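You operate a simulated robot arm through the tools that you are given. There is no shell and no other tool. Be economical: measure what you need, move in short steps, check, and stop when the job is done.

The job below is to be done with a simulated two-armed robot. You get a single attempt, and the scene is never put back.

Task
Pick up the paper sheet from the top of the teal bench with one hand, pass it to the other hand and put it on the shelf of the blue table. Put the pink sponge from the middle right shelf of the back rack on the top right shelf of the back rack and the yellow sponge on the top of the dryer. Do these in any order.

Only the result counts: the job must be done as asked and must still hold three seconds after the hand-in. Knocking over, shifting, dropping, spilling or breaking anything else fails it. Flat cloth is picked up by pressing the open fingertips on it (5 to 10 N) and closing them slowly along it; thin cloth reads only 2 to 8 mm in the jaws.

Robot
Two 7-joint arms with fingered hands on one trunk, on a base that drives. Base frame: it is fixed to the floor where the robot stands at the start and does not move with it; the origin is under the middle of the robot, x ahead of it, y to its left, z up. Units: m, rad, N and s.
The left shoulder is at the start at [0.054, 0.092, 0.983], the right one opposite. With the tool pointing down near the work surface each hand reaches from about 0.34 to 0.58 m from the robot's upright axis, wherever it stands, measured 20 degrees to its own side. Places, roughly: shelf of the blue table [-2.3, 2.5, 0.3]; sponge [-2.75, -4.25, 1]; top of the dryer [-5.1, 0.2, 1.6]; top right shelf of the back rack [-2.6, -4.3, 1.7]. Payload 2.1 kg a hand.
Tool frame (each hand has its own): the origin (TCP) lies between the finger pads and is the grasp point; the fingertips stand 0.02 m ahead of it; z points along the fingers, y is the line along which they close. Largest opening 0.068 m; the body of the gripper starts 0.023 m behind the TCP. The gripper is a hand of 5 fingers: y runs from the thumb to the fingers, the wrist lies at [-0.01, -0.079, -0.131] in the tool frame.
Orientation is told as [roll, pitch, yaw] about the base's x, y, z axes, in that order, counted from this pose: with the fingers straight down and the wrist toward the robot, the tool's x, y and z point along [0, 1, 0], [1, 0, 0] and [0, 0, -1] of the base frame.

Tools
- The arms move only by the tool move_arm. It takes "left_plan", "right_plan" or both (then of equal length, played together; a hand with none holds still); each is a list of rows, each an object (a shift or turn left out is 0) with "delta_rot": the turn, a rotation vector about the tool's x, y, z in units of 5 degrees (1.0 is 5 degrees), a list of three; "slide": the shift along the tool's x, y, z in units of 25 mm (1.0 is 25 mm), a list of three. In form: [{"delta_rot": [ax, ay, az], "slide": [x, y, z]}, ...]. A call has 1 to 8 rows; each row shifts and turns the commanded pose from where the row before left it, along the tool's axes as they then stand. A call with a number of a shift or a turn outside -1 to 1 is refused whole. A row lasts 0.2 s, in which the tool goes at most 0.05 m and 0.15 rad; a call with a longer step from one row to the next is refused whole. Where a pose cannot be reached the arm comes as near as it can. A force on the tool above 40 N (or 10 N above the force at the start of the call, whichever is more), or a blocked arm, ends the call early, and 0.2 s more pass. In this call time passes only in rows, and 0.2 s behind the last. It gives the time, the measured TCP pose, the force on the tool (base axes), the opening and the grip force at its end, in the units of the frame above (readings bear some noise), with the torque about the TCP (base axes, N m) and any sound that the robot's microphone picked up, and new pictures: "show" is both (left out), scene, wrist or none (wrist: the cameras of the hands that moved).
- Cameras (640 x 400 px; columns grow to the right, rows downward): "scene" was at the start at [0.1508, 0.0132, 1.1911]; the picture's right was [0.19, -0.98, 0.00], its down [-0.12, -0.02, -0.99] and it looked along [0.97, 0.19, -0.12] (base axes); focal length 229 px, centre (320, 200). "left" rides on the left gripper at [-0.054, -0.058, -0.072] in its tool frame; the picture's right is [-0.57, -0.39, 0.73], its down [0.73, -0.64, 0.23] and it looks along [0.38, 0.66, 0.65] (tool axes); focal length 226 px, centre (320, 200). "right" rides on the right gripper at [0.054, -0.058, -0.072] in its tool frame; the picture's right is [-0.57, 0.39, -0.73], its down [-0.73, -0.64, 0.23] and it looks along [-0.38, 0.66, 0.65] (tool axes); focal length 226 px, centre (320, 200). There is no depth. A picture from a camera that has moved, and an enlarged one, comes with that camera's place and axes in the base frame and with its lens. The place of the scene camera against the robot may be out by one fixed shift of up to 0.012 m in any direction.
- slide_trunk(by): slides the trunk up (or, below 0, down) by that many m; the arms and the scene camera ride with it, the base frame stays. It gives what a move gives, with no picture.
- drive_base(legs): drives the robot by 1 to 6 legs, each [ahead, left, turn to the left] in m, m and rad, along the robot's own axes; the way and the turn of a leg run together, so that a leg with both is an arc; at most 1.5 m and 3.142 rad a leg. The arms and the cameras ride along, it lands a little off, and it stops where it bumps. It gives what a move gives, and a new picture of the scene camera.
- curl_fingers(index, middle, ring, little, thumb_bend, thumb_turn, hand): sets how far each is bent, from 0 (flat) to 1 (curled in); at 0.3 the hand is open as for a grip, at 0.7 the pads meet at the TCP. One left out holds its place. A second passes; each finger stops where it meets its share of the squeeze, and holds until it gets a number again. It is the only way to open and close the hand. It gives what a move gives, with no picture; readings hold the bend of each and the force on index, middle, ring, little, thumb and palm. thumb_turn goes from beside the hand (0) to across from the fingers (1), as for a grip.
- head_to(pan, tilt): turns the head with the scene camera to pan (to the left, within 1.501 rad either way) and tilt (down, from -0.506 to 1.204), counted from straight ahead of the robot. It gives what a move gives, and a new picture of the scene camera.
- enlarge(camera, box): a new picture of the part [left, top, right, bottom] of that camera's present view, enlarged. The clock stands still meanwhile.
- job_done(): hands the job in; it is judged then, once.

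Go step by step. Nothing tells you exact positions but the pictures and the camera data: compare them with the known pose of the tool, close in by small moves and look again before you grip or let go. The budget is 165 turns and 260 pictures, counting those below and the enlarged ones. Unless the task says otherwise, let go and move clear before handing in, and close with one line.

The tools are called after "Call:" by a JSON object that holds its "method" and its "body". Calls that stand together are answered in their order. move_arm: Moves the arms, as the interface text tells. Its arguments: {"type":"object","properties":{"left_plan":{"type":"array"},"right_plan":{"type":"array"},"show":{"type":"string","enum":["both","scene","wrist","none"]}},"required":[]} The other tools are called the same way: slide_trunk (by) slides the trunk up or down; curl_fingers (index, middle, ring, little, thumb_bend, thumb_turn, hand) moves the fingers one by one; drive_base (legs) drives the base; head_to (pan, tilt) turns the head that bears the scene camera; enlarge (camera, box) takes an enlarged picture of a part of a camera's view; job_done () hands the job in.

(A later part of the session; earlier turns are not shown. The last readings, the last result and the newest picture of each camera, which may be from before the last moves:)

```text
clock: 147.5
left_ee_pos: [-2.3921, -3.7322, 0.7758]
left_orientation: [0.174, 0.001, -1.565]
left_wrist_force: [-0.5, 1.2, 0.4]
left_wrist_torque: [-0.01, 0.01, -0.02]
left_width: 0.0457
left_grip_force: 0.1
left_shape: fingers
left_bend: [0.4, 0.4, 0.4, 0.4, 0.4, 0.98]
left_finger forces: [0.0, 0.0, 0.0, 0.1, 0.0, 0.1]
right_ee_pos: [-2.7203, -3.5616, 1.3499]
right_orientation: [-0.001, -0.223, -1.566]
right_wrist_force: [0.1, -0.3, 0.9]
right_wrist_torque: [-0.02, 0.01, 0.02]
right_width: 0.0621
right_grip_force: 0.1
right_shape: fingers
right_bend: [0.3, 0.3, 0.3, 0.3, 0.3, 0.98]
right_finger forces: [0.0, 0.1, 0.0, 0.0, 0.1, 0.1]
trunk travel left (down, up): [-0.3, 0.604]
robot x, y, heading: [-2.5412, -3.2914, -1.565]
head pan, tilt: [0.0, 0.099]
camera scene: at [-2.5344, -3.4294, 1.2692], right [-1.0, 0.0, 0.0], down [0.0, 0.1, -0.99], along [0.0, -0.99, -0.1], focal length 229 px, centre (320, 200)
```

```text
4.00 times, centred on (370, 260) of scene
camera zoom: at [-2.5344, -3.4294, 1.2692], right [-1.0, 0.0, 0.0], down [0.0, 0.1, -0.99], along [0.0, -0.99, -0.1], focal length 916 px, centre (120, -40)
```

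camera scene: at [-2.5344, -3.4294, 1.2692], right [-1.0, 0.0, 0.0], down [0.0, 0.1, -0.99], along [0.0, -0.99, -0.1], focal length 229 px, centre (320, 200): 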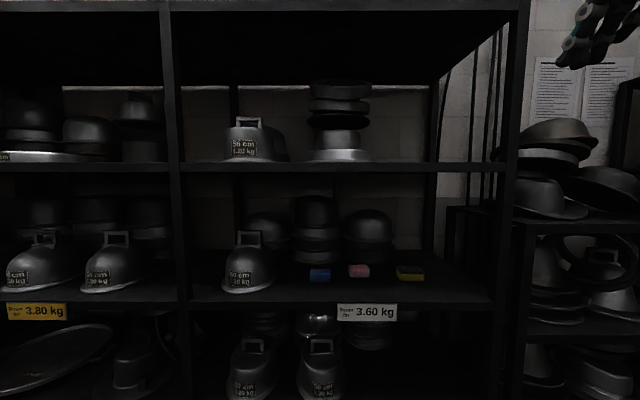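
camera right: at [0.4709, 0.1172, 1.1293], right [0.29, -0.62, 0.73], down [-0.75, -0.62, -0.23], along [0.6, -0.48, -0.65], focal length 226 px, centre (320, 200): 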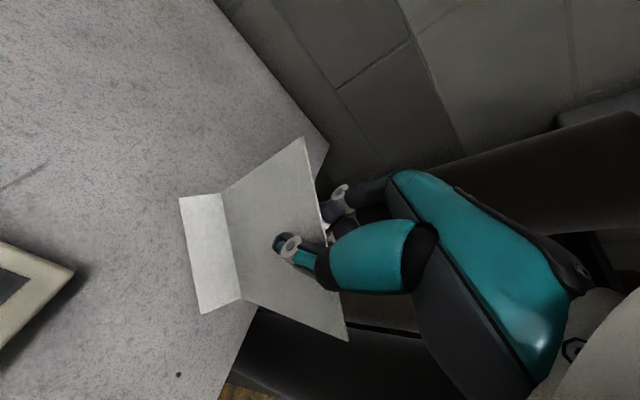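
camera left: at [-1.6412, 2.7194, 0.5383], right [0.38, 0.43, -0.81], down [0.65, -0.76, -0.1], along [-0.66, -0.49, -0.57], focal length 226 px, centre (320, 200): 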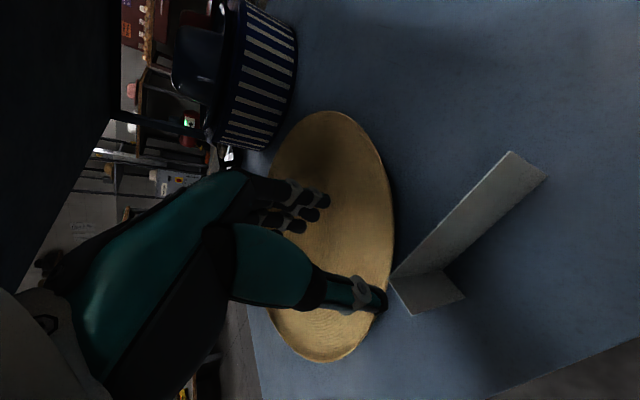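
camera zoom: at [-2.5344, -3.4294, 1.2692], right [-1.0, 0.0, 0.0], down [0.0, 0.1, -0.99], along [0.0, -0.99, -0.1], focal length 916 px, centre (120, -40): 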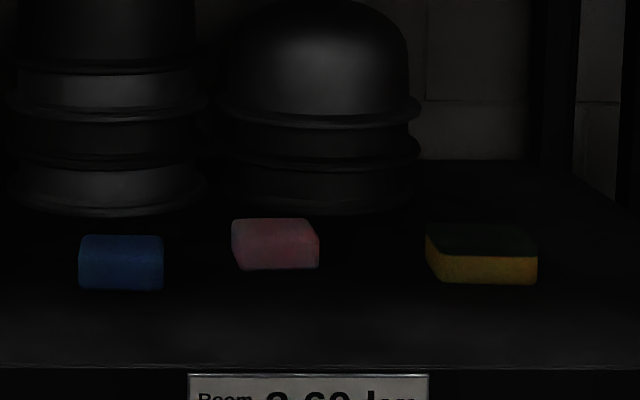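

To triangulate, I'll raise the trunk and look from higher, then at the rack's top board.

Call:
{"method": "slide_trunk", "body": {"by": 0.2}}

Call:
{"method": "head_to", "body": {"pan": -0.15, "tilt": 0.5}}

Call:
{"method": "slide_trunk", "body": {"by": 0.4}}

Call:
{"method": "head_to", "body": {"pan": -0.1, "tilt": 0.4}}

```text
clock: 149.6
left_ee_pos: [-2.3929, -3.7316, 0.9751]
left_orientation: [0.174, -0.001, -1.565]
left_wrist_force: [-0.9, -0.1, 0.7]
left_wrist_torque: [-0.03, 0.0, -0.01]
left_width: 0.0455
left_grip_force: 0.0
left_shape: fingers
left_bend: [0.4, 0.4, 0.4, 0.4, 0.4, 0.98]
left_finger forces: [0.0, 0.0, 0.0, 0.0, 0.0, 0.1]
right_ee_pos: [-2.7211, -3.5397, 1.5582]
right_orientation: [0.001, -0.267, -1.569]
right_wrist_force: [0.2, 0.0, -0.1]
right_wrist_torque: [-0.03, 0.02, -0.02]
right_width: 0.0625
right_grip_force: 0.0
right_shape: fingers
right_bend: [0.3, 0.3, 0.3, 0.3, 0.3, 0.98]
right_finger forces: [0.0, 0.0, 0.0, 0.1, 0.0, 0.0]
trunk travel left (down, up): [-0.5, 0.404]
robot x, y, heading: [-2.5371, -3.2902, -1.569]
head pan, tilt: [0.0, 0.099]
```

```text
clock: 150.5
left_ee_pos: [-2.3923, -3.7313, 0.9763]
left_orientation: [0.174, -0.001, -1.566]
left_wrist_force: [0.2, -0.5, 0.2]
left_wrist_torque: [0.0, 0.01, -0.04]
left_width: 0.0455
left_grip_force: 0.0
left_shape: fingers
left_bend: [0.4, 0.4, 0.4, 0.4, 0.4, 0.98]
left_finger forces: [0.0, 0.0, 0.0, 0.1, 0.1, 0.0]
right_ee_pos: [-2.72, -3.5403, 1.5596]
right_orientation: [0.003, -0.267, -1.567]
right_wrist_force: [-0.4, 0.5, -0.8]
right_wrist_torque: [0.03, 0.01, -0.02]
right_width: 0.0622
right_grip_force: 0.1
right_shape: fingers
right_bend: [0.3, 0.3, 0.3, 0.3, 0.3, 0.98]
right_finger forces: [0.1, 0.0, 0.0, 0.1, 0.1, 0.0]
trunk travel left (down, up): [-0.5, 0.404]
robot x, y, heading: [-2.5398, -3.2891, -1.563]
head pan, tilt: [-0.15, 0.499]
camera scene: at [-2.548, -3.4043, 1.4334], right [-0.99, 0.14, 0.0], down [0.07, 0.47, -0.88], along [-0.13, -0.87, -0.48], focal length 229 px, centre (320, 200)
```

scene: 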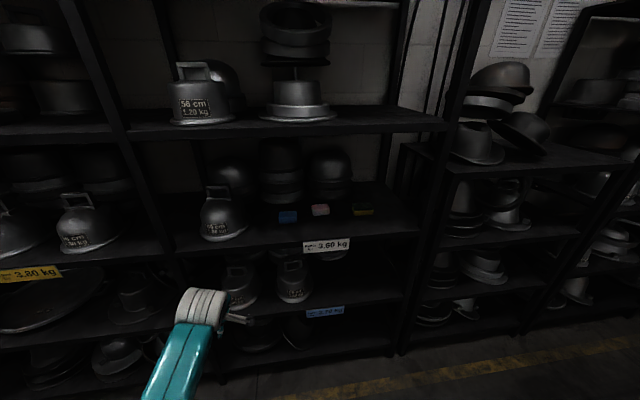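

```text
clock: 154.3
left_ee_pos: [-2.3932, -3.7329, 1.3754]
left_orientation: [0.174, 0.0, -1.567]
left_wrist_force: [0.5, -0.2, 0.4]
left_wrist_torque: [0.03, -0.01, -0.02]
left_width: 0.0456
left_grip_force: 0.0
left_shape: fingers
left_bend: [0.4, 0.4, 0.4, 0.4, 0.4, 0.98]
left_finger forces: [0.1, 0.0, 0.0, 0.0, 0.1, 0.0]
right_ee_pos: [-2.7191, -3.539, 1.9581]
right_orientation: [0.001, -0.269, -1.567]
right_wrist_force: [-0.3, -0.6, -0.3]
right_wrist_torque: [0.03, -0.01, -0.01]
right_width: 0.0623
right_grip_force: 0.1
right_shape: fingers
right_bend: [0.3, 0.3, 0.3, 0.3, 0.3, 0.98]
right_finger forces: [0.0, 0.0, 0.1, 0.0, 0.0, 0.1]
trunk travel left (down, up): [-0.9, 0.004]
robot x, y, heading: [-2.539, -3.2898, -1.563]
head pan, tilt: [-0.15, 0.499]
```

```text
clock: 155.0
left_ee_pos: [-2.3922, -3.7324, 1.3759]
left_orientation: [0.174, 0.001, -1.566]
left_wrist_force: [0.8, 0.0, -0.5]
left_wrist_torque: [0.0, -0.02, 0.0]
left_width: 0.0456
left_grip_force: 0.2
left_shape: fingers
left_bend: [0.4, 0.4, 0.4, 0.4, 0.4, 0.98]
left_finger forces: [0.1, 0.0, 0.1, 0.1, 0.0, 0.1]
right_ee_pos: [-2.7192, -3.5388, 1.9581]
right_orientation: [0.001, -0.269, -1.568]
right_wrist_force: [0.7, 0.5, 0.0]
right_wrist_torque: [0.02, -0.01, 0.0]
right_width: 0.0621
right_grip_force: 0.0
right_shape: fingers
right_bend: [0.3, 0.3, 0.3, 0.3, 0.3, 0.98]
right_finger forces: [0.0, 0.1, 0.0, 0.0, 0.1, 0.1]
trunk travel left (down, up): [-0.9, 0.004]
robot x, y, heading: [-2.5394, -3.2896, -1.567]
head pan, tilt: [-0.099, 0.4]
camera scene: at [-2.5438, -3.3964, 1.8429], right [-1.0, 0.09, 0.0], down [0.04, 0.39, -0.92], along [-0.09, -0.92, -0.39], focal length 229 px, centre (320, 200)
```

scene: 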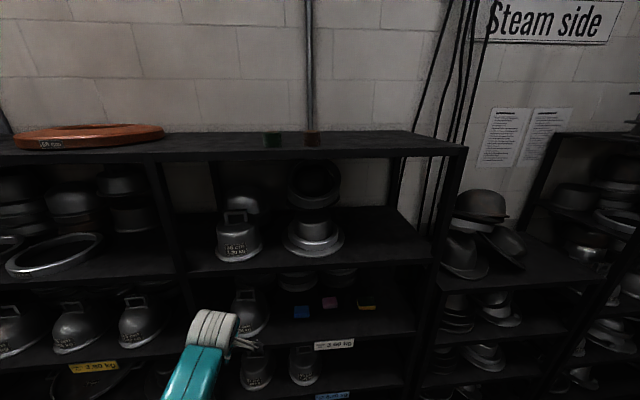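

The middle shelf surface is at z≈0.91 with its front edge at y≈−4.06. Pink is centred near (−2.675, −4.25) and yellow near (−2.85, −4.23), while the top board at z≈1.7 has free room at the right. I'll lower the trunk and bring the right hand to a fingers-down pose.

Call:
{"method": "slide_trunk", "body": {"by": -0.55}}

Call:
{"method": "move_arm", "body": {"right_plan": [{"delta_rot": [1, 0, 0], "slide": [0, 0, 0.9]}, {"delta_rot": [1, 0, 0], "slide": [0, 0, 0.9]}, {"delta_rot": [1, 0, 0], "slide": [0, 0.3, 0.9]}, {"slide": [0, 0.6, 0.9]}, {"slide": [0, 0.6, 0.9]}, {"slide": [0, 0.6, 0.9]}, {"slide": [0, 0.6, 0.9]}, {"slide": [0, 0.6, 0.9]}], "show": "none"}}

Call:
{"method": "curl_fingers", "body": {"hand": "right", "index": 0.2, "middle": 0.2, "ring": 0.2, "little": 0.2, "thumb_bend": 0.2}}

```text
refused: -0.55 is not a number from -0.4 to 0.4
```

```text
clock: 156.8
left_ee_pos: [-2.3925, -3.7328, 1.3753]
left_orientation: [0.175, 0.002, -1.565]
left_wrist_force: [-0.4, 0.6, 0.0]
left_wrist_torque: [-0.01, 0.02, -0.06]
left_width: 0.0458
left_grip_force: 0.1
left_shape: fingers
left_bend: [0.4, 0.4, 0.4, 0.4, 0.4, 0.98]
left_finger forces: [0.0, 0.1, 0.0, 0.0, 0.0, 0.1]
right_ee_pos: [-2.7193, -3.6361, 1.7796]
right_orientation: [0.001, -0.008, -1.568]
right_wrist_force: [-0.1, 0.1, -0.1]
right_wrist_torque: [-0.01, 0.03, 0.02]
right_width: 0.062
right_grip_force: 0.0
right_shape: fingers
right_bend: [0.3, 0.3, 0.3, 0.3, 0.3, 0.98]
right_finger forces: [0.0, 0.0, 0.0, 0.1, 0.0, 0.1]
trunk travel left (down, up): [-0.9, 0.004]
robot x, y, heading: [-2.5357, -3.2856, -1.567]
head pan, tilt: [-0.099, 0.4]
```

```text
clock: 157.8
left_ee_pos: [-2.3935, -3.7326, 1.3748]
left_orientation: [0.174, 0.0, -1.567]
left_wrist_force: [0.4, 0.1, -1.0]
left_wrist_torque: [0.0, 0.0, -0.02]
left_width: 0.0458
left_grip_force: 0.1
left_shape: fingers
left_bend: [0.4, 0.4, 0.4, 0.4, 0.4, 0.98]
left_finger forces: [0.1, 0.0, 0.0, 0.0, 0.1, 0.1]
right_ee_pos: [-2.7188, -3.6352, 1.7789]
right_orientation: [0.002, -0.008, -1.569]
right_wrist_force: [-0.5, 0.0, -0.6]
right_wrist_torque: [0.02, -0.03, -0.02]
right_width: 0.0771
right_grip_force: 0.0
right_shape: fingers
right_bend: [0.2, 0.2, 0.2, 0.2, 0.2, 0.98]
right_finger forces: [0.0, 0.0, 0.0, 0.1, 0.0, 0.1]
trunk travel left (down, up): [-0.9, 0.004]
robot x, y, heading: [-2.5365, -3.2923, -1.569]
head pan, tilt: [-0.099, 0.4]
```

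Opening the hand to 0.2 gives 7.7 cm, which is enough for the sponge depth. I'll lower the trunk in two steps and swing the left arm out to the side so it won't enter the rack when I drive up.

Call:
{"method": "slide_trunk", "body": {"by": -0.4}}

Call:
{"method": "slide_trunk", "body": {"by": -0.15}}

Call:
{"method": "move_arm", "body": {"left_plan": [{"slide": [0.9, -0.7, -0.5], "delta_rot": [0, -1, 0]}, {"slide": [0.9, -0.7, -0.5], "delta_rot": [0, -1, 0]}, {"slide": [0.9, -0.5, -0.5], "delta_rot": [0, 0, -1]}, {"slide": [0.9, -0.5, -0.5], "delta_rot": [0, 0, -1]}, {"slide": [0.9, -0.4, -0.5], "delta_rot": [0, 0, -1]}, {"slide": [0.9, -0.3, -0.5], "delta_rot": [0, 0, -1]}, {"slide": [0.9, -0.2, 0], "delta_rot": [0, 0, -1]}, {"slide": [0.9, -0.2, 0], "delta_rot": [0, 0, -1]}], "right_plan": [{"slide": [0.2, 0.4, 0.9]}, {"slide": [0.2, 0.4, 0.9]}, {"slide": [0.2, 0.4, 0.9]}, {"slide": [0.2, 0.4, 0.9]}, {"slide": [0.2, 0.4, 0.9]}, {"slide": [0.2, 0.4, 0.9]}, {"slide": [0.2, 0.4, 0.9]}, {"slide": [0.2, 0.4, 0.9]}], "show": "none"}}

Call:
{"method": "head_to", "body": {"pan": -0.2, "tilt": 0.4}}

```text
clock: 161.6
left_ee_pos: [-2.3917, -3.7314, 0.9763]
left_orientation: [0.174, 0.001, -1.565]
left_wrist_force: [-0.5, 1.1, 0.4]
left_wrist_torque: [0.01, 0.05, 0.01]
left_width: 0.0458
left_grip_force: 0.0
left_shape: fingers
left_bend: [0.4, 0.4, 0.4, 0.4, 0.4, 0.98]
left_finger forces: [0.0, 0.0, 0.0, 0.0, 0.1, 0.0]
right_ee_pos: [-2.7198, -3.6357, 1.3812]
right_orientation: [0.001, -0.008, -1.567]
right_wrist_force: [0.5, 0.8, 0.1]
right_wrist_torque: [-0.03, 0.0, 0.01]
right_width: 0.0769
right_grip_force: 0.0
right_shape: fingers
right_bend: [0.2, 0.2, 0.2, 0.2, 0.2, 0.98]
right_finger forces: [0.0, 0.1, 0.0, 0.0, 0.0, 0.0]
trunk travel left (down, up): [-0.5, 0.404]
robot x, y, heading: [-2.5359, -3.2899, -1.565]
head pan, tilt: [-0.099, 0.4]
```

```text
clock: 163.4
left_ee_pos: [-2.3935, -3.7331, 0.8258]
left_orientation: [0.175, 0.001, -1.565]
left_wrist_force: [-0.2, 0.1, 0.7]
left_wrist_torque: [-0.03, -0.05, 0.02]
left_width: 0.0455
left_grip_force: 0.0
left_shape: fingers
left_bend: [0.4, 0.4, 0.4, 0.4, 0.4, 0.98]
left_finger forces: [0.0, 0.0, 0.1, 0.0, 0.0, 0.0]
right_ee_pos: [-2.7198, -3.6343, 1.2309]
right_orientation: [0.002, -0.008, -1.566]
right_wrist_force: [0.4, -0.4, 0.5]
right_wrist_torque: [0.03, 0.01, 0.0]
right_width: 0.077
right_grip_force: 0.0
right_shape: fingers
right_bend: [0.2, 0.2, 0.2, 0.2, 0.2, 0.98]
right_finger forces: [0.1, 0.1, 0.1, 0.0, 0.0, 0.0]
trunk travel left (down, up): [-0.35, 0.554]
robot x, y, heading: [-2.5422, -3.2911, -1.56]
head pan, tilt: [-0.099, 0.4]
```

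```text
clock: 165.2
left_ee_pos: [-2.2293, -3.616, 0.907]
left_orientation: [0.0, -0.001, -1.043]
left_wrist_force: [-0.4, -0.2, 0.7]
left_wrist_torque: [0.02, 0.0, -0.01]
left_width: 0.0455
left_grip_force: 0.1
left_shape: fingers
left_bend: [0.4, 0.4, 0.4, 0.4, 0.4, 0.98]
left_finger forces: [0.0, 0.0, 0.0, 0.1, 0.0, 0.0]
right_ee_pos: [-2.6791, -3.7149, 1.0503]
right_orientation: [0.002, -0.008, -1.566]
right_wrist_force: [-0.2, 0.0, 0.4]
right_wrist_torque: [0.02, 0.0, -0.03]
right_width: 0.0771
right_grip_force: 0.0
right_shape: fingers
right_bend: [0.2, 0.2, 0.2, 0.2, 0.2, 0.98]
right_finger forces: [0.0, 0.0, 0.1, 0.1, 0.0, 0.1]
trunk travel left (down, up): [-0.35, 0.554]
robot x, y, heading: [-2.5364, -3.2899, -1.561]
head pan, tilt: [-0.099, 0.4]
```

```text
clock: 165.9
left_ee_pos: [-2.2302, -3.6156, 0.9066]
left_orientation: [-0.001, 0.001, -1.043]
left_wrist_force: [0.3, 1.0, -0.6]
left_wrist_torque: [-0.01, -0.01, 0.04]
left_width: 0.0456
left_grip_force: 0.0
left_shape: fingers
left_bend: [0.4, 0.4, 0.4, 0.4, 0.4, 0.98]
left_finger forces: [0.0, 0.1, 0.1, 0.0, 0.1, 0.0]
right_ee_pos: [-2.6782, -3.7149, 1.0501]
right_orientation: [0.0, -0.008, -1.568]
right_wrist_force: [-0.1, 0.2, -0.5]
right_wrist_torque: [0.03, 0.01, 0.03]
right_width: 0.0774
right_grip_force: 0.1
right_shape: fingers
right_bend: [0.2, 0.2, 0.2, 0.2, 0.2, 0.98]
right_finger forces: [0.0, 0.0, 0.0, 0.0, 0.0, 0.1]
trunk travel left (down, up): [-0.35, 0.554]
robot x, y, heading: [-2.5348, -3.2909, -1.566]
head pan, tilt: [-0.201, 0.4]
camera scene: at [-2.5528, -3.4208, 1.2917], right [-0.98, 0.19, 0.0], down [0.08, 0.38, -0.92], along [-0.18, -0.9, -0.39], focal length 229 px, centre (320, 200)
```

scene: 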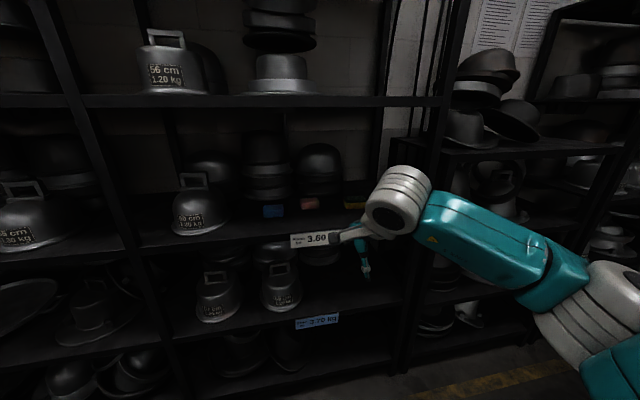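

The right bay opening spans x≈−2.12 to −3.02. I'll tuck the left arm further back, lower the right hand a bit, and drive 0.25 m ahead.

Call:
{"method": "move_arm", "body": {"left_plan": [{"slide": [0.86, -0.5, 0], "delta_rot": [0, 0, -1]}, {"slide": [0.86, -0.5, 0], "delta_rot": [0, 0, -1]}, {"slide": [0.86, -0.5, 0], "delta_rot": [0, 0, -1]}, {"slide": [0.86, -0.5, 0], "delta_rot": [0, 0, -1]}, {"slide": [0.86, -0.5, 0]}, {"slide": [0.86, -0.5, 0]}], "right_plan": [{"slide": [0, 0, 0.5]}, {"slide": [0, 0, 0.5]}, {"slide": [0, 0, 0.5]}, {"slide": [0, 0, 0.5]}, {"slide": [0, 0.5, 0]}, {"slide": [0, 0.5, 0]}], "show": "none"}}

Call:
{"method": "drive_base", "body": {"legs": [[0.25, 0, 0]]}}

Call:
{"method": "enlarge", "body": {"camera": "right", "box": [0, 0, 640, 400]}}

```text
clock: 167.3
left_ee_pos: [-2.1836, -3.4758, 0.9067]
left_orientation: [0.0, 0.0, -0.692]
left_wrist_force: [-0.7, 0.4, 0.2]
left_wrist_torque: [-0.01, 0.02, 0.02]
left_width: 0.0456
left_grip_force: 0.0
left_shape: fingers
left_bend: [0.4, 0.4, 0.4, 0.4, 0.4, 0.98]
left_finger forces: [0.0, 0.0, 0.0, 0.1, 0.0, 0.1]
right_ee_pos: [-2.6788, -3.7413, 1.0003]
right_orientation: [0.004, -0.007, -1.566]
right_wrist_force: [0.5, 0.0, -0.4]
right_wrist_torque: [-0.01, -0.01, 0.01]
right_width: 0.0769
right_grip_force: 0.1
right_shape: fingers
right_bend: [0.2, 0.2, 0.2, 0.2, 0.2, 0.98]
right_finger forces: [0.0, 0.1, 0.1, 0.0, 0.0, 0.0]
trunk travel left (down, up): [-0.35, 0.554]
robot x, y, heading: [-2.5372, -3.2858, -1.568]
head pan, tilt: [-0.201, 0.4]
```

```text
clock: 169.1
left_ee_pos: [-2.1816, -3.7286, 0.9056]
left_orientation: [-0.001, -0.001, -0.69]
left_wrist_force: [0.2, 0.3, 0.0]
left_wrist_torque: [0.01, 0.03, -0.02]
left_width: 0.0456
left_grip_force: 0.2
left_shape: fingers
left_bend: [0.4, 0.4, 0.4, 0.4, 0.4, 0.98]
left_finger forces: [0.0, 0.0, 0.1, 0.1, 0.0, 0.0]
right_ee_pos: [-2.6752, -3.9957, 1.0028]
right_orientation: [0.003, -0.007, -1.564]
right_wrist_force: [0.4, 0.7, 0.7]
right_wrist_torque: [-0.03, 0.01, 0.0]
right_width: 0.0772
right_grip_force: 0.0
right_shape: fingers
right_bend: [0.2, 0.2, 0.2, 0.2, 0.2, 0.98]
right_finger forces: [0.0, 0.0, 0.1, 0.0, 0.0, 0.0]
trunk travel left (down, up): [-0.35, 0.554]
robot x, y, heading: [-2.5371, -3.5435, -1.56]
head pan, tilt: [-0.201, 0.4]
camera scene: at [-2.5506, -3.6739, 1.2917], right [-0.98, 0.19, 0.0], down [0.07, 0.38, -0.92], along [-0.18, -0.9, -0.39], focal length 229 px, centre (320, 200)
```

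scene: 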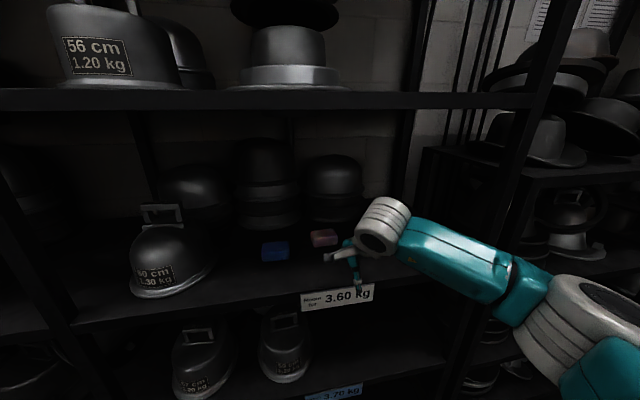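

```text
1.00 times, centred on (320, 200) of right (not enlarged: the box is as wide or as high as the picture)
camera zoom: at [-2.6219, -3.9353, 1.0717], right [-0.56, -0.39, 0.73], down [-0.74, 0.63, -0.24], along [-0.37, -0.67, -0.64], focal length 226 px, centre (320, 200)
```

zoom: 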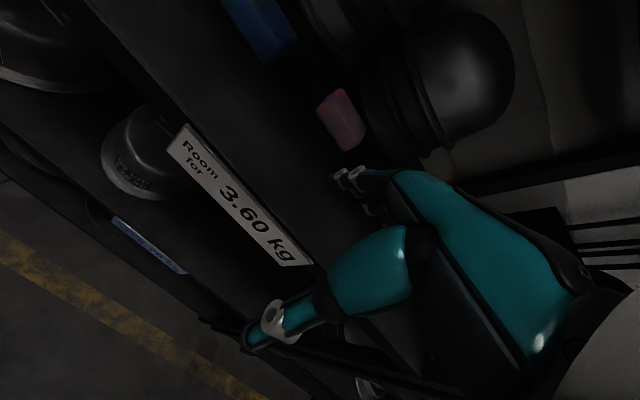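

I'll zoom both views on the pink sponge to locate its corners.

Call:
{"method": "enlarge", "body": {"camera": "right", "box": [280, 60, 400, 180]}}

Call:
{"method": "enlarge", "body": {"camera": "scene", "box": [250, 210, 370, 285]}}

```text
3.33 times, centred on (340, 120) of right
camera zoom: at [-2.6219, -3.9353, 1.0717], right [-0.56, -0.39, 0.73], down [-0.74, 0.63, -0.24], along [-0.37, -0.67, -0.64], focal length 754 px, centre (253, 467)
```

zoom: 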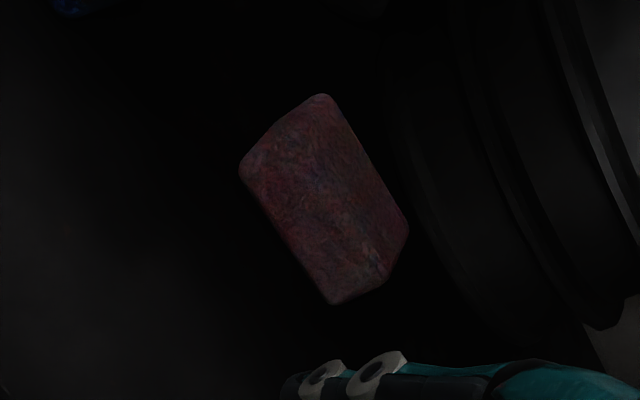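

```text
5.33 times, centred on (310, 248) of scene
camera zoom: at [-2.5506, -3.6739, 1.2917], right [-0.98, 0.19, 0.0], down [0.07, 0.38, -0.92], along [-0.18, -0.9, -0.39], focal length 1221 px, centre (373, -53)
```

zoom: 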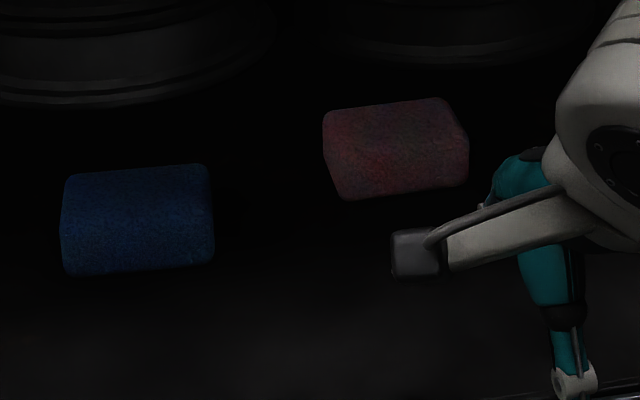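

Both views put the pink sponge around x −2.675, with its depth between y≈−4.21 and −4.26. I'll drive 0.16 m closer and measure again from nearly above.

Call:
{"method": "drive_base", "body": {"legs": [[0.16, 0, 0]]}}

Call:
{"method": "enlarge", "body": {"camera": "right", "box": [200, 100, 440, 340]}}

```text
clock: 170.5
left_ee_pos: [-2.1794, -3.8911, 0.9048]
left_orientation: [-0.001, 0.0, -0.688]
left_wrist_force: [0.2, 0.3, 0.9]
left_wrist_torque: [0.04, 0.01, 0.04]
left_width: 0.0455
left_grip_force: 0.0
left_shape: fingers
left_bend: [0.4, 0.4, 0.4, 0.4, 0.4, 0.98]
left_finger forces: [0.1, 0.0, 0.1, 0.1, 0.1, 0.0]
right_ee_pos: [-2.6728, -4.1582, 1.0019]
right_orientation: [0.003, -0.008, -1.561]
right_wrist_force: [0.1, -0.2, 0.4]
right_wrist_torque: [-0.01, 0.01, 0.0]
right_width: 0.0772
right_grip_force: 0.0
right_shape: fingers
right_bend: [0.2, 0.2, 0.2, 0.2, 0.2, 0.98]
right_finger forces: [0.0, 0.0, 0.0, 0.0, 0.0, 0.1]
trunk travel left (down, up): [-0.35, 0.554]
robot x, y, heading: [-2.5351, -3.704, -1.561]
head pan, tilt: [-0.201, 0.4]
camera scene: at [-2.5489, -3.8361, 1.2917], right [-0.98, 0.19, 0.0], down [0.07, 0.38, -0.92], along [-0.17, -0.9, -0.39], focal length 229 px, centre (320, 200)
```

scene: 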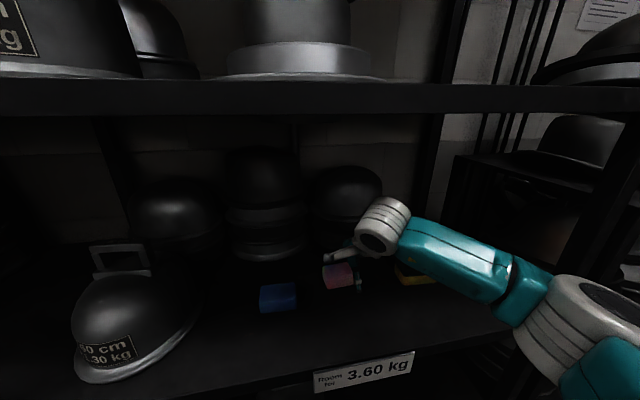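

```text
1.67 times, centred on (320, 220) of right
camera zoom: at [-2.6199, -4.0976, 1.0717], right [-0.56, -0.39, 0.73], down [-0.74, 0.63, -0.24], along [-0.37, -0.67, -0.64], focal length 377 px, centre (320, 167)
```

zoom: 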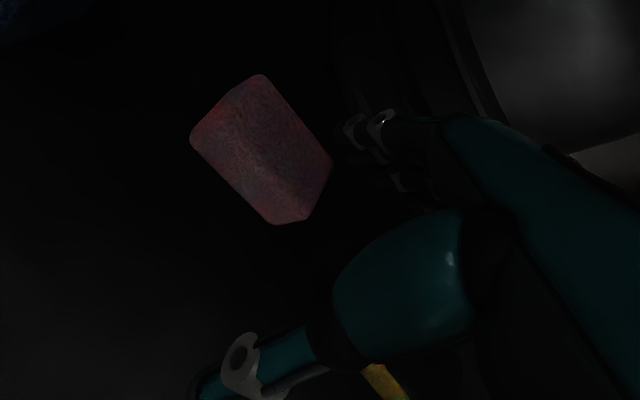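

The close view gives shelf z≈0.907, with pink at x −2.641…−2.707 and y −4.206…−4.248. I'll move forward 7 cm and descend partway.

Call:
{"method": "move_arm", "body": {"right_plan": [{"slide": [0, 0.7, 0]}, {"slide": [0, 0.7, 0]}, {"slide": [0, 0.7, 0]}, {"slide": [0, 0.7, 0]}, {"slide": [0, 0, 0.8]}, {"slide": [0, 0, 0.8]}], "show": "scene"}}

Call:
{"method": "enlarge", "body": {"camera": "right", "box": [200, 100, 440, 340]}}

```text
clock: 171.9
left_ee_pos: [-2.1792, -3.8897, 0.9057]
left_orientation: [0.0, -0.001, -0.686]
left_wrist_force: [-0.3, -1.1, 0.1]
left_wrist_torque: [0.03, -0.01, 0.01]
left_width: 0.0459
left_grip_force: 0.1
left_shape: fingers
left_bend: [0.4, 0.4, 0.4, 0.4, 0.4, 0.98]
left_finger forces: [0.0, 0.1, 0.0, 0.0, 0.0, 0.1]
right_ee_pos: [-2.6725, -4.2275, 0.9601]
right_orientation: [0.001, -0.007, -1.563]
right_wrist_force: [0.2, 0.3, -0.9]
right_wrist_torque: [0.01, -0.01, -0.02]
right_width: 0.0772
right_grip_force: 0.1
right_shape: fingers
right_bend: [0.2, 0.2, 0.2, 0.2, 0.2, 0.98]
right_finger forces: [0.0, 0.0, 0.0, 0.0, 0.0, 0.0]
trunk travel left (down, up): [-0.35, 0.554]
robot x, y, heading: [-2.5347, -3.7047, -1.567]
head pan, tilt: [-0.201, 0.4]
camera scene: at [-2.5489, -3.8361, 1.2917], right [-0.98, 0.19, 0.0], down [0.07, 0.38, -0.92], along [-0.17, -0.9, -0.39], focal length 229 px, centre (320, 200)
```

scene: 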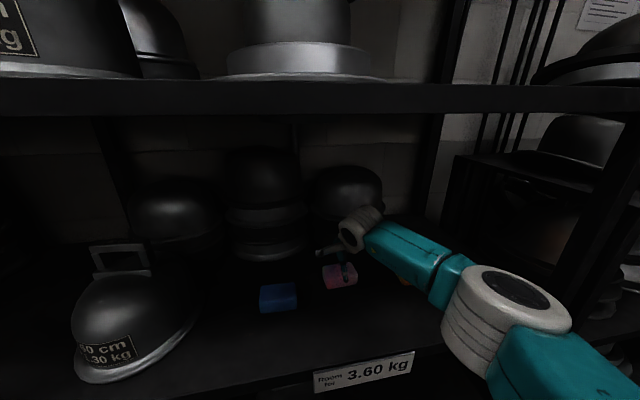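

```text
1.67 times, centred on (320, 220) of right
camera zoom: at [-2.6196, -4.1671, 1.0308], right [-0.56, -0.39, 0.73], down [-0.74, 0.63, -0.24], along [-0.37, -0.67, -0.64], focal length 377 px, centre (320, 167)
```

zoom: 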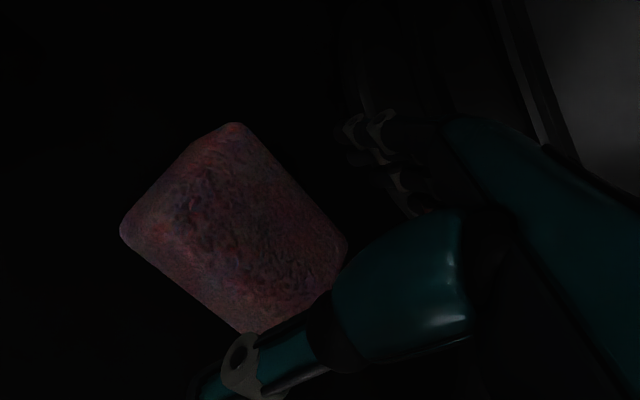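

The alignment is good, so I'll go down to the shelf gently.

Call:
{"method": "move_arm", "body": {"right_plan": [{"slide": [0, 0, 0.4]}, {"slide": [0, 0, 0.4]}, {"slide": [0, 0, 0.25]}], "show": "none"}}

Call:
{"method": "curl_fingers", "body": {"hand": "right", "index": 0.4, "middle": 0.4, "ring": 0.4, "little": 0.4, "thumb_bend": 0.4}}

Call:
{"method": "enlarge", "body": {"camera": "right", "box": [200, 100, 440, 340]}}

```text
clock: 172.7
left_ee_pos: [-2.1807, -3.8908, 0.906]
left_orientation: [-0.001, -0.001, -0.686]
left_wrist_force: [0.8, -0.5, -0.3]
left_wrist_torque: [0.0, 0.01, -0.01]
left_width: 0.0458
left_grip_force: 0.1
left_shape: fingers
left_bend: [0.4, 0.4, 0.4, 0.4, 0.4, 0.98]
left_finger forces: [0.0, 0.0, 0.0, 0.0, 0.1, 0.1]
right_ee_pos: [-2.673, -4.2283, 0.9349]
right_orientation: [0.002, -0.009, -1.561]
right_wrist_force: [-0.7, 0.0, 0.5]
right_wrist_torque: [-0.01, -0.01, 0.01]
right_width: 0.0771
right_grip_force: 0.0
right_shape: fingers
right_bend: [0.2, 0.2, 0.2, 0.2, 0.2, 0.98]
right_finger forces: [0.0, 0.0, 0.0, 0.0, 0.0, 0.0]
trunk travel left (down, up): [-0.35, 0.554]
robot x, y, heading: [-2.5372, -3.7057, -1.554]
head pan, tilt: [-0.201, 0.4]
```

```text
clock: 173.7
left_ee_pos: [-2.1796, -3.8907, 0.906]
left_orientation: [-0.001, 0.0, -0.687]
left_wrist_force: [-0.2, 0.6, -1.1]
left_wrist_torque: [0.02, -0.01, -0.02]
left_width: 0.0456
left_grip_force: 0.1
left_shape: fingers
left_bend: [0.4, 0.4, 0.4, 0.4, 0.4, 0.98]
left_finger forces: [0.1, 0.1, 0.1, 0.0, 0.1, 0.0]
right_ee_pos: [-2.6727, -4.2277, 0.9355]
right_orientation: [0.001, -0.007, -1.562]
right_wrist_force: [0.8, 0.3, 0.3]
right_wrist_torque: [0.0, 0.05, 0.05]
right_width: 0.0497
right_grip_force: 1.2
right_shape: fingers
right_bend: [0.38, 0.4, 0.4, 0.39, 0.38, 0.97]
right_finger forces: [0.9, 0.0, 0.0, 0.6, 1.3, 0.1]
trunk travel left (down, up): [-0.35, 0.554]
robot x, y, heading: [-2.5335, -3.7037, -1.56]
head pan, tilt: [-0.201, 0.4]
```

```text
1.67 times, centred on (320, 220) of right
camera zoom: at [-2.6193, -4.1677, 1.0052], right [-0.56, -0.39, 0.73], down [-0.74, 0.63, -0.24], along [-0.37, -0.67, -0.64], focal length 377 px, centre (320, 167)
```

zoom: 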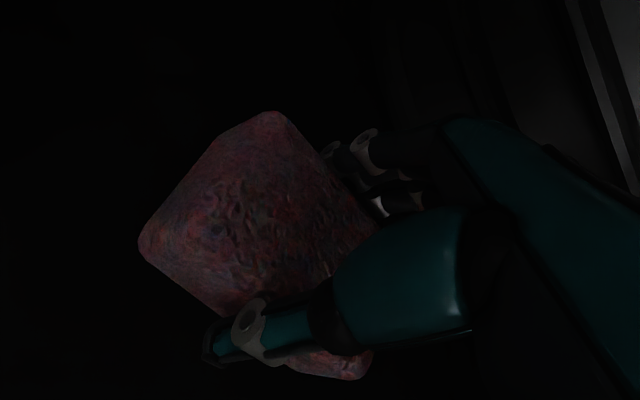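

Thumb and fingers both touch the sponge. I'll squeeze and lift slightly.

Call:
{"method": "curl_fingers", "body": {"hand": "right", "index": 0.52, "middle": 0.52, "ring": 0.52, "little": 0.52, "thumb_bend": 0.52}}

Call:
{"method": "move_arm", "body": {"right_plan": [{"slide": [0, 0, -0.5]}, {"slide": [0, 0, -0.8]}, {"slide": [0, 0, -0.8]}], "show": "both"}}

```text
clock: 174.7
left_ee_pos: [-2.1796, -3.8889, 0.9062]
left_orientation: [0.0, 0.001, -0.691]
left_wrist_force: [-0.4, -0.1, 0.1]
left_wrist_torque: [0.01, 0.01, -0.02]
left_width: 0.0456
left_grip_force: 0.1
left_shape: fingers
left_bend: [0.4, 0.4, 0.4, 0.4, 0.4, 0.98]
left_finger forces: [0.1, 0.1, 0.1, 0.1, 0.0, 0.1]
right_ee_pos: [-2.6726, -4.2274, 0.936]
right_orientation: [0.001, -0.008, -1.562]
right_wrist_force: [-0.1, -1.3, 1.7]
right_wrist_torque: [-0.1, 0.04, 0.06]
right_width: 0.0448
right_grip_force: 10.0
right_shape: fingers
right_bend: [0.44, 0.47, 0.47, 0.49, 0.39, 0.95]
right_finger forces: [3.9, 2.2, 2.0, 2.6, 9.4, 0.0]
trunk travel left (down, up): [-0.35, 0.554]
robot x, y, heading: [-2.5367, -3.7047, -1.563]
head pan, tilt: [-0.201, 0.4]
```

```text
clock: 175.5
left_ee_pos: [-2.1802, -3.8905, 0.9064]
left_orientation: [0.001, -0.001, -0.687]
left_wrist_force: [0.1, 0.1, 0.0]
left_wrist_torque: [-0.02, -0.02, -0.01]
left_width: 0.0458
left_grip_force: 0.1
left_shape: fingers
left_bend: [0.4, 0.4, 0.4, 0.4, 0.4, 0.98]
left_finger forces: [0.1, 0.0, 0.0, 0.0, 0.0, 0.1]
right_ee_pos: [-2.6751, -4.2283, 0.9876]
right_orientation: [0.003, -0.007, -1.562]
right_wrist_force: [-0.5, 0.0, -0.7]
right_wrist_torque: [0.03, 0.01, -0.01]
right_width: 0.0446
right_grip_force: 9.5
right_shape: fingers
right_bend: [0.45, 0.48, 0.48, 0.49, 0.39, 0.95]
right_finger forces: [3.7, 1.8, 1.6, 2.1, 9.6, 0.0]
trunk travel left (down, up): [-0.35, 0.554]
robot x, y, heading: [-2.5313, -3.7017, -1.558]
head pan, tilt: [-0.201, 0.4]
camera scene: at [-2.5489, -3.8361, 1.2917], right [-0.98, 0.19, 0.0], down [0.07, 0.38, -0.92], along [-0.17, -0.9, -0.39], focal length 229 px, centre (320, 200)
camera right: at [-2.6206, -4.1677, 1.0569], right [-0.56, -0.39, 0.73], down [-0.74, 0.63, -0.24], along [-0.37, -0.67, -0.64], focal length 226 px, centre (320, 200)
```

scene: 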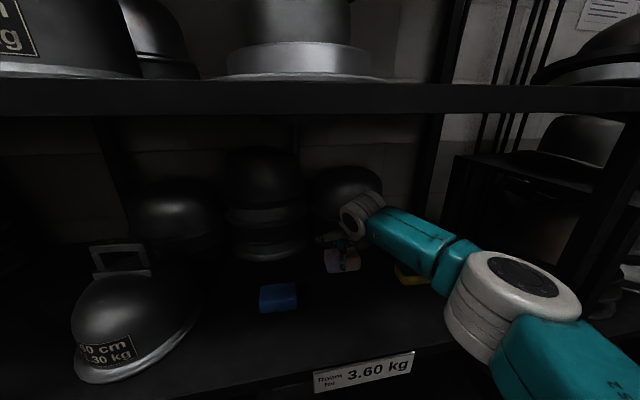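
right: 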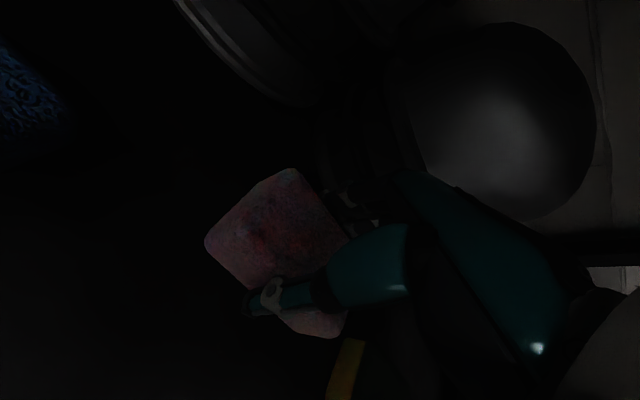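

The pink sponge is held at 9.5 N. I'll back out of the rack and raise the trunk to the top-board level.

Call:
{"method": "drive_base", "body": {"legs": [[-0.42, 0, 0]]}}

Call:
{"method": "slide_trunk", "body": {"by": 0.4}}

Call:
{"method": "slide_trunk", "body": {"by": 0.15}}

Call:
{"method": "move_arm", "body": {"right_plan": [{"slide": [0, -0.3, -1]}, {"slide": [0, -0.3, -1]}, {"slide": [0, -0.3, -1]}, {"slide": [0, -0.3, -1]}, {"slide": [0, -0.3, -1]}, {"slide": [0, 0, -1]}, {"slide": [0, 0, -1]}, {"slide": [0, 0, -1]}], "show": "scene"}}

```text
clock: 178.1
left_ee_pos: [-2.1838, -3.4731, 0.9057]
left_orientation: [0.001, 0.0, -0.692]
left_wrist_force: [0.2, -0.4, -0.9]
left_wrist_torque: [-0.01, -0.02, -0.02]
left_width: 0.0457
left_grip_force: 0.0
left_shape: fingers
left_bend: [0.4, 0.4, 0.4, 0.4, 0.4, 0.98]
left_finger forces: [0.0, 0.1, 0.0, 0.0, 0.1, 0.0]
right_ee_pos: [-2.6792, -3.8098, 0.9866]
right_orientation: [0.002, -0.008, -1.564]
right_wrist_force: [0.3, -0.8, 0.0]
right_wrist_torque: [0.04, 0.01, 0.02]
right_width: 0.0446
right_grip_force: 9.4
right_shape: fingers
right_bend: [0.45, 0.48, 0.48, 0.49, 0.39, 0.95]
right_finger forces: [3.6, 1.9, 1.6, 2.2, 9.6, 0.0]
trunk travel left (down, up): [-0.35, 0.554]
robot x, y, heading: [-2.5374, -3.2887, -1.562]
head pan, tilt: [-0.201, 0.4]
camera scene: at [-2.5529, -3.418, 1.2917], right [-0.98, 0.19, 0.0], down [0.07, 0.38, -0.92], along [-0.18, -0.9, -0.39], focal length 229 px, centre (320, 200)
```

scene: 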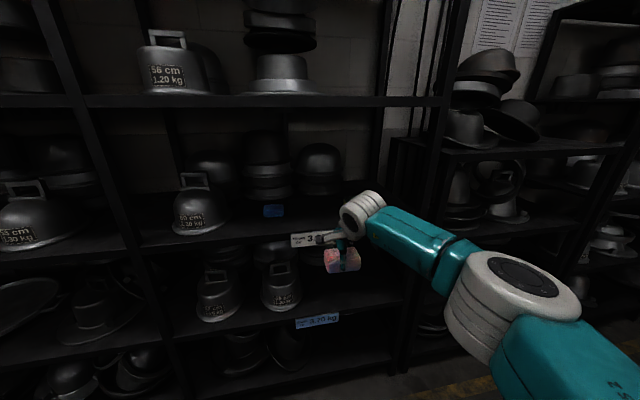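

```text
clock: 181.9
left_ee_pos: [-2.1844, -3.4733, 1.3057]
left_orientation: [0.0, 0.002, -0.691]
left_wrist_force: [-0.1, -0.2, 0.7]
left_wrist_torque: [-0.02, 0.01, -0.01]
left_width: 0.0454
left_grip_force: 0.0
left_shape: fingers
left_bend: [0.4, 0.4, 0.4, 0.4, 0.4, 0.98]
left_finger forces: [0.0, 0.0, 0.0, 0.0, 0.0, 0.0]
right_ee_pos: [-2.6782, -3.8109, 1.3866]
right_orientation: [0.001, -0.008, -1.567]
right_wrist_force: [-0.1, -0.3, -0.3]
right_wrist_torque: [0.06, -0.05, -0.01]
right_width: 0.0447
right_grip_force: 8.9
right_shape: fingers
right_bend: [0.45, 0.48, 0.48, 0.49, 0.4, 0.95]
right_finger forces: [3.7, 1.9, 1.5, 2.0, 9.4, 0.0]
trunk travel left (down, up): [-0.75, 0.154]
robot x, y, heading: [-2.5436, -3.281, -1.565]
head pan, tilt: [-0.201, 0.4]
```

```text
clock: 183.7
left_ee_pos: [-2.1844, -3.4717, 1.4561]
left_orientation: [-0.002, 0.001, -0.692]
left_wrist_force: [1.0, 0.0, 0.1]
left_wrist_torque: [0.01, -0.01, 0.0]
left_width: 0.0455
left_grip_force: 0.0
left_shape: fingers
left_bend: [0.4, 0.4, 0.4, 0.4, 0.4, 0.98]
left_finger forces: [0.0, 0.0, 0.0, 0.0, 0.0, 0.0]
right_ee_pos: [-2.6788, -3.8094, 1.5368]
right_orientation: [0.003, -0.007, -1.563]
right_wrist_force: [-0.6, -0.2, -0.5]
right_wrist_torque: [0.01, 0.01, -0.01]
right_width: 0.0447
right_grip_force: 10.0
right_shape: fingers
right_bend: [0.45, 0.48, 0.48, 0.49, 0.4, 0.95]
right_finger forces: [3.8, 1.9, 1.6, 2.1, 9.5, 0.0]
trunk travel left (down, up): [-0.9, 0.004]
robot x, y, heading: [-2.5365, -3.283, -1.566]
head pan, tilt: [-0.201, 0.4]
```

```text
clock: 185.5
left_ee_pos: [-2.1848, -3.4722, 1.457]
left_orientation: [0.0, 0.0, -0.691]
left_wrist_force: [0.1, 0.5, -0.3]
left_wrist_torque: [0.02, 0.01, -0.02]
left_width: 0.0455
left_grip_force: 0.1
left_shape: fingers
left_bend: [0.4, 0.4, 0.4, 0.4, 0.4, 0.98]
left_finger forces: [0.0, 0.0, 0.1, 0.2, 0.0, 0.0]
right_ee_pos: [-2.6815, -3.759, 1.7328]
right_orientation: [0.003, -0.007, -1.563]
right_wrist_force: [-0.1, -0.5, -0.6]
right_wrist_torque: [0.01, -0.01, 0.0]
right_width: 0.0445
right_grip_force: 9.2
right_shape: fingers
right_bend: [0.45, 0.48, 0.48, 0.49, 0.4, 0.95]
right_finger forces: [3.7, 1.8, 1.6, 1.9, 9.1, 0.0]
right hand out of reach, approached as far as the arm can: row 8
trunk travel left (down, up): [-0.9, 0.004]
robot x, y, heading: [-2.5403, -3.2855, -1.559]
head pan, tilt: [-0.201, 0.4]
camera scene: at [-2.5539, -3.3915, 1.8429], right [-0.98, 0.19, 0.0], down [0.08, 0.38, -0.92], along [-0.18, -0.9, -0.39], focal length 229 px, centre (320, 200)
```

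scene: 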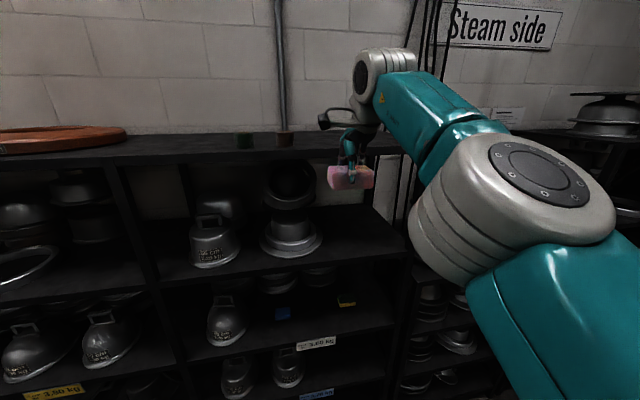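

The top board is at z≈1.71. I'll bring the hand closer to the body so it can rise higher.

Call:
{"method": "move_arm", "body": {"right_plan": [{"slide": [0, -0.8, 0]}, {"slide": [0, -0.8, 0]}, {"slide": [0, -0.8, -0.6]}, {"slide": [0, 0, -0.8]}, {"slide": [0, 0, -0.8]}], "show": "none"}}

Call:
{"method": "drive_base", "body": {"legs": [[0.2, -0.08, 0]]}}

Call:
{"method": "enlarge", "body": {"camera": "right", "box": [0, 0, 640, 400]}}

```text
clock: 186.7
left_ee_pos: [-2.1836, -3.4732, 1.4559]
left_orientation: [0.0, -0.001, -0.692]
left_wrist_force: [-0.3, -0.4, 0.3]
left_wrist_torque: [-0.03, 0.0, 0.02]
left_width: 0.0456
left_grip_force: 0.0
left_shape: fingers
left_bend: [0.4, 0.4, 0.4, 0.4, 0.4, 0.98]
left_finger forces: [0.0, 0.0, 0.0, 0.0, 0.0, 0.0]
right_ee_pos: [-2.6804, -3.7006, 1.7881]
right_orientation: [0.001, -0.006, -1.566]
right_wrist_force: [1.1, 0.7, 0.3]
right_wrist_torque: [0.0, -0.02, 0.0]
right_width: 0.0442
right_grip_force: 8.4
right_shape: fingers
right_bend: [0.45, 0.48, 0.48, 0.49, 0.41, 0.95]
right_finger forces: [3.7, 1.7, 1.4, 1.9, 8.8, 0.0]
trunk travel left (down, up): [-0.9, 0.004]
robot x, y, heading: [-2.5346, -3.2836, -1.562]
head pan, tilt: [-0.201, 0.4]
```

```text
clock: 188.4
left_ee_pos: [-2.2653, -3.6784, 1.4558]
left_orientation: [0.0, 0.0, -0.691]
left_wrist_force: [-1.1, -0.4, -0.1]
left_wrist_torque: [0.01, 0.01, -0.04]
left_width: 0.0456
left_grip_force: 0.1
left_shape: fingers
left_bend: [0.4, 0.4, 0.4, 0.4, 0.4, 0.98]
left_finger forces: [0.0, 0.0, 0.0, 0.1, 0.0, 0.1]
right_ee_pos: [-2.7631, -3.9058, 1.7877]
right_orientation: [0.003, -0.007, -1.566]
right_wrist_force: [-0.1, -0.2, 0.2]
right_wrist_torque: [-0.02, 0.02, -0.01]
right_width: 0.0442
right_grip_force: 8.9
right_shape: fingers
right_bend: [0.45, 0.48, 0.48, 0.49, 0.41, 0.95]
right_finger forces: [3.7, 1.8, 1.5, 1.7, 8.7, 0.0]
trunk travel left (down, up): [-0.9, 0.004]
robot x, y, heading: [-2.6181, -3.4921, -1.565]
head pan, tilt: [-0.201, 0.4]
camera scene: at [-2.6332, -3.5975, 1.8429], right [-0.98, 0.19, 0.0], down [0.07, 0.38, -0.92], along [-0.18, -0.9, -0.39], focal length 229 px, centre (320, 200)
```

scene: 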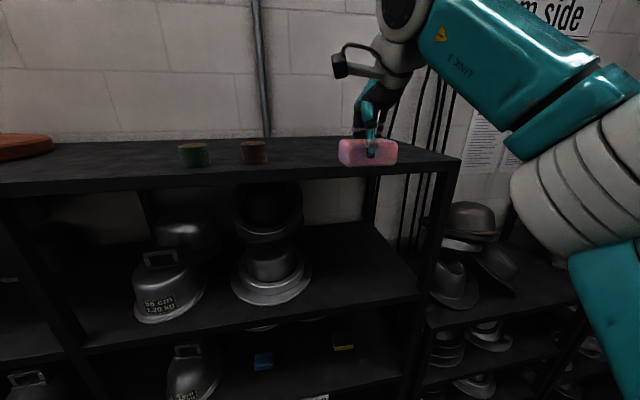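

```text
1.00 times, centred on (320, 200) of right (not enlarged: the box is as wide or as high as the picture)
camera zoom: at [-2.7088, -3.8459, 1.8573], right [-0.57, -0.38, 0.73], down [-0.74, 0.63, -0.24], along [-0.37, -0.67, -0.64], focal length 226 px, centre (320, 200)
```

zoom: 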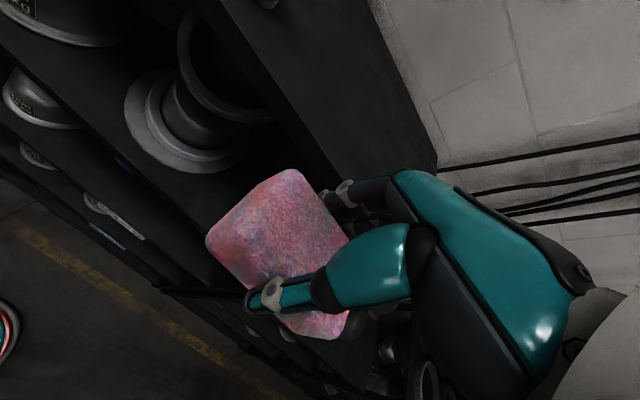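

The sponge is about 5 cm above board level, and the spot right of the two cups is free. I'll drive 0.26 m ahead.

Call:
{"method": "drive_base", "body": {"legs": [[0.265, 0, 0]]}}

Call:
{"method": "enlarge", "body": {"camera": "right", "box": [0, 0, 640, 400]}}

```text
clock: 190.3
left_ee_pos: [-2.2607, -3.9409, 1.4561]
left_orientation: [0.0, 0.001, -0.688]
left_wrist_force: [-0.7, -0.5, 0.7]
left_wrist_torque: [0.01, -0.02, 0.01]
left_width: 0.0456
left_grip_force: 0.0
left_shape: fingers
left_bend: [0.4, 0.4, 0.4, 0.4, 0.4, 0.98]
left_finger forces: [0.0, 0.0, 0.0, 0.0, 0.1, 0.0]
right_ee_pos: [-2.7584, -4.1708, 1.7868]
right_orientation: [0.002, -0.008, -1.563]
right_wrist_force: [-0.3, -1.6, 0.0]
right_wrist_torque: [-0.02, -0.01, -0.01]
right_width: 0.0439
right_grip_force: 8.4
right_shape: fingers
right_bend: [0.45, 0.48, 0.48, 0.49, 0.41, 0.95]
right_finger forces: [3.7, 1.9, 1.5, 1.8, 8.6, 0.0]
trunk travel left (down, up): [-0.9, 0.004]
robot x, y, heading: [-2.6137, -3.7543, -1.56]
head pan, tilt: [-0.201, 0.4]
camera scene: at [-2.6304, -3.862, 1.8429], right [-0.98, 0.19, 0.0], down [0.07, 0.38, -0.92], along [-0.17, -0.9, -0.39], focal length 229 px, centre (320, 200)
```

scene: 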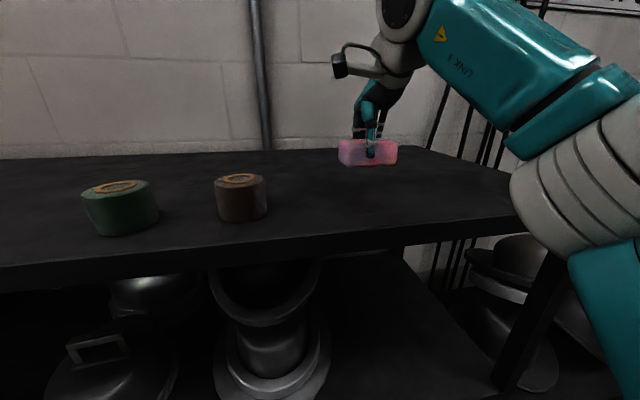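

```text
1.00 times, centred on (320, 200) of right (not enlarged: the box is as wide or as high as the picture)
camera zoom: at [-2.7052, -4.1107, 1.8573], right [-0.56, -0.39, 0.73], down [-0.74, 0.63, -0.24], along [-0.37, -0.67, -0.64], focal length 226 px, centre (320, 200)
```

zoom: 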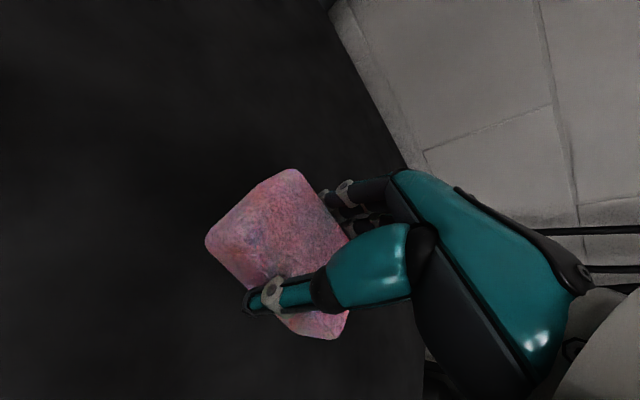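

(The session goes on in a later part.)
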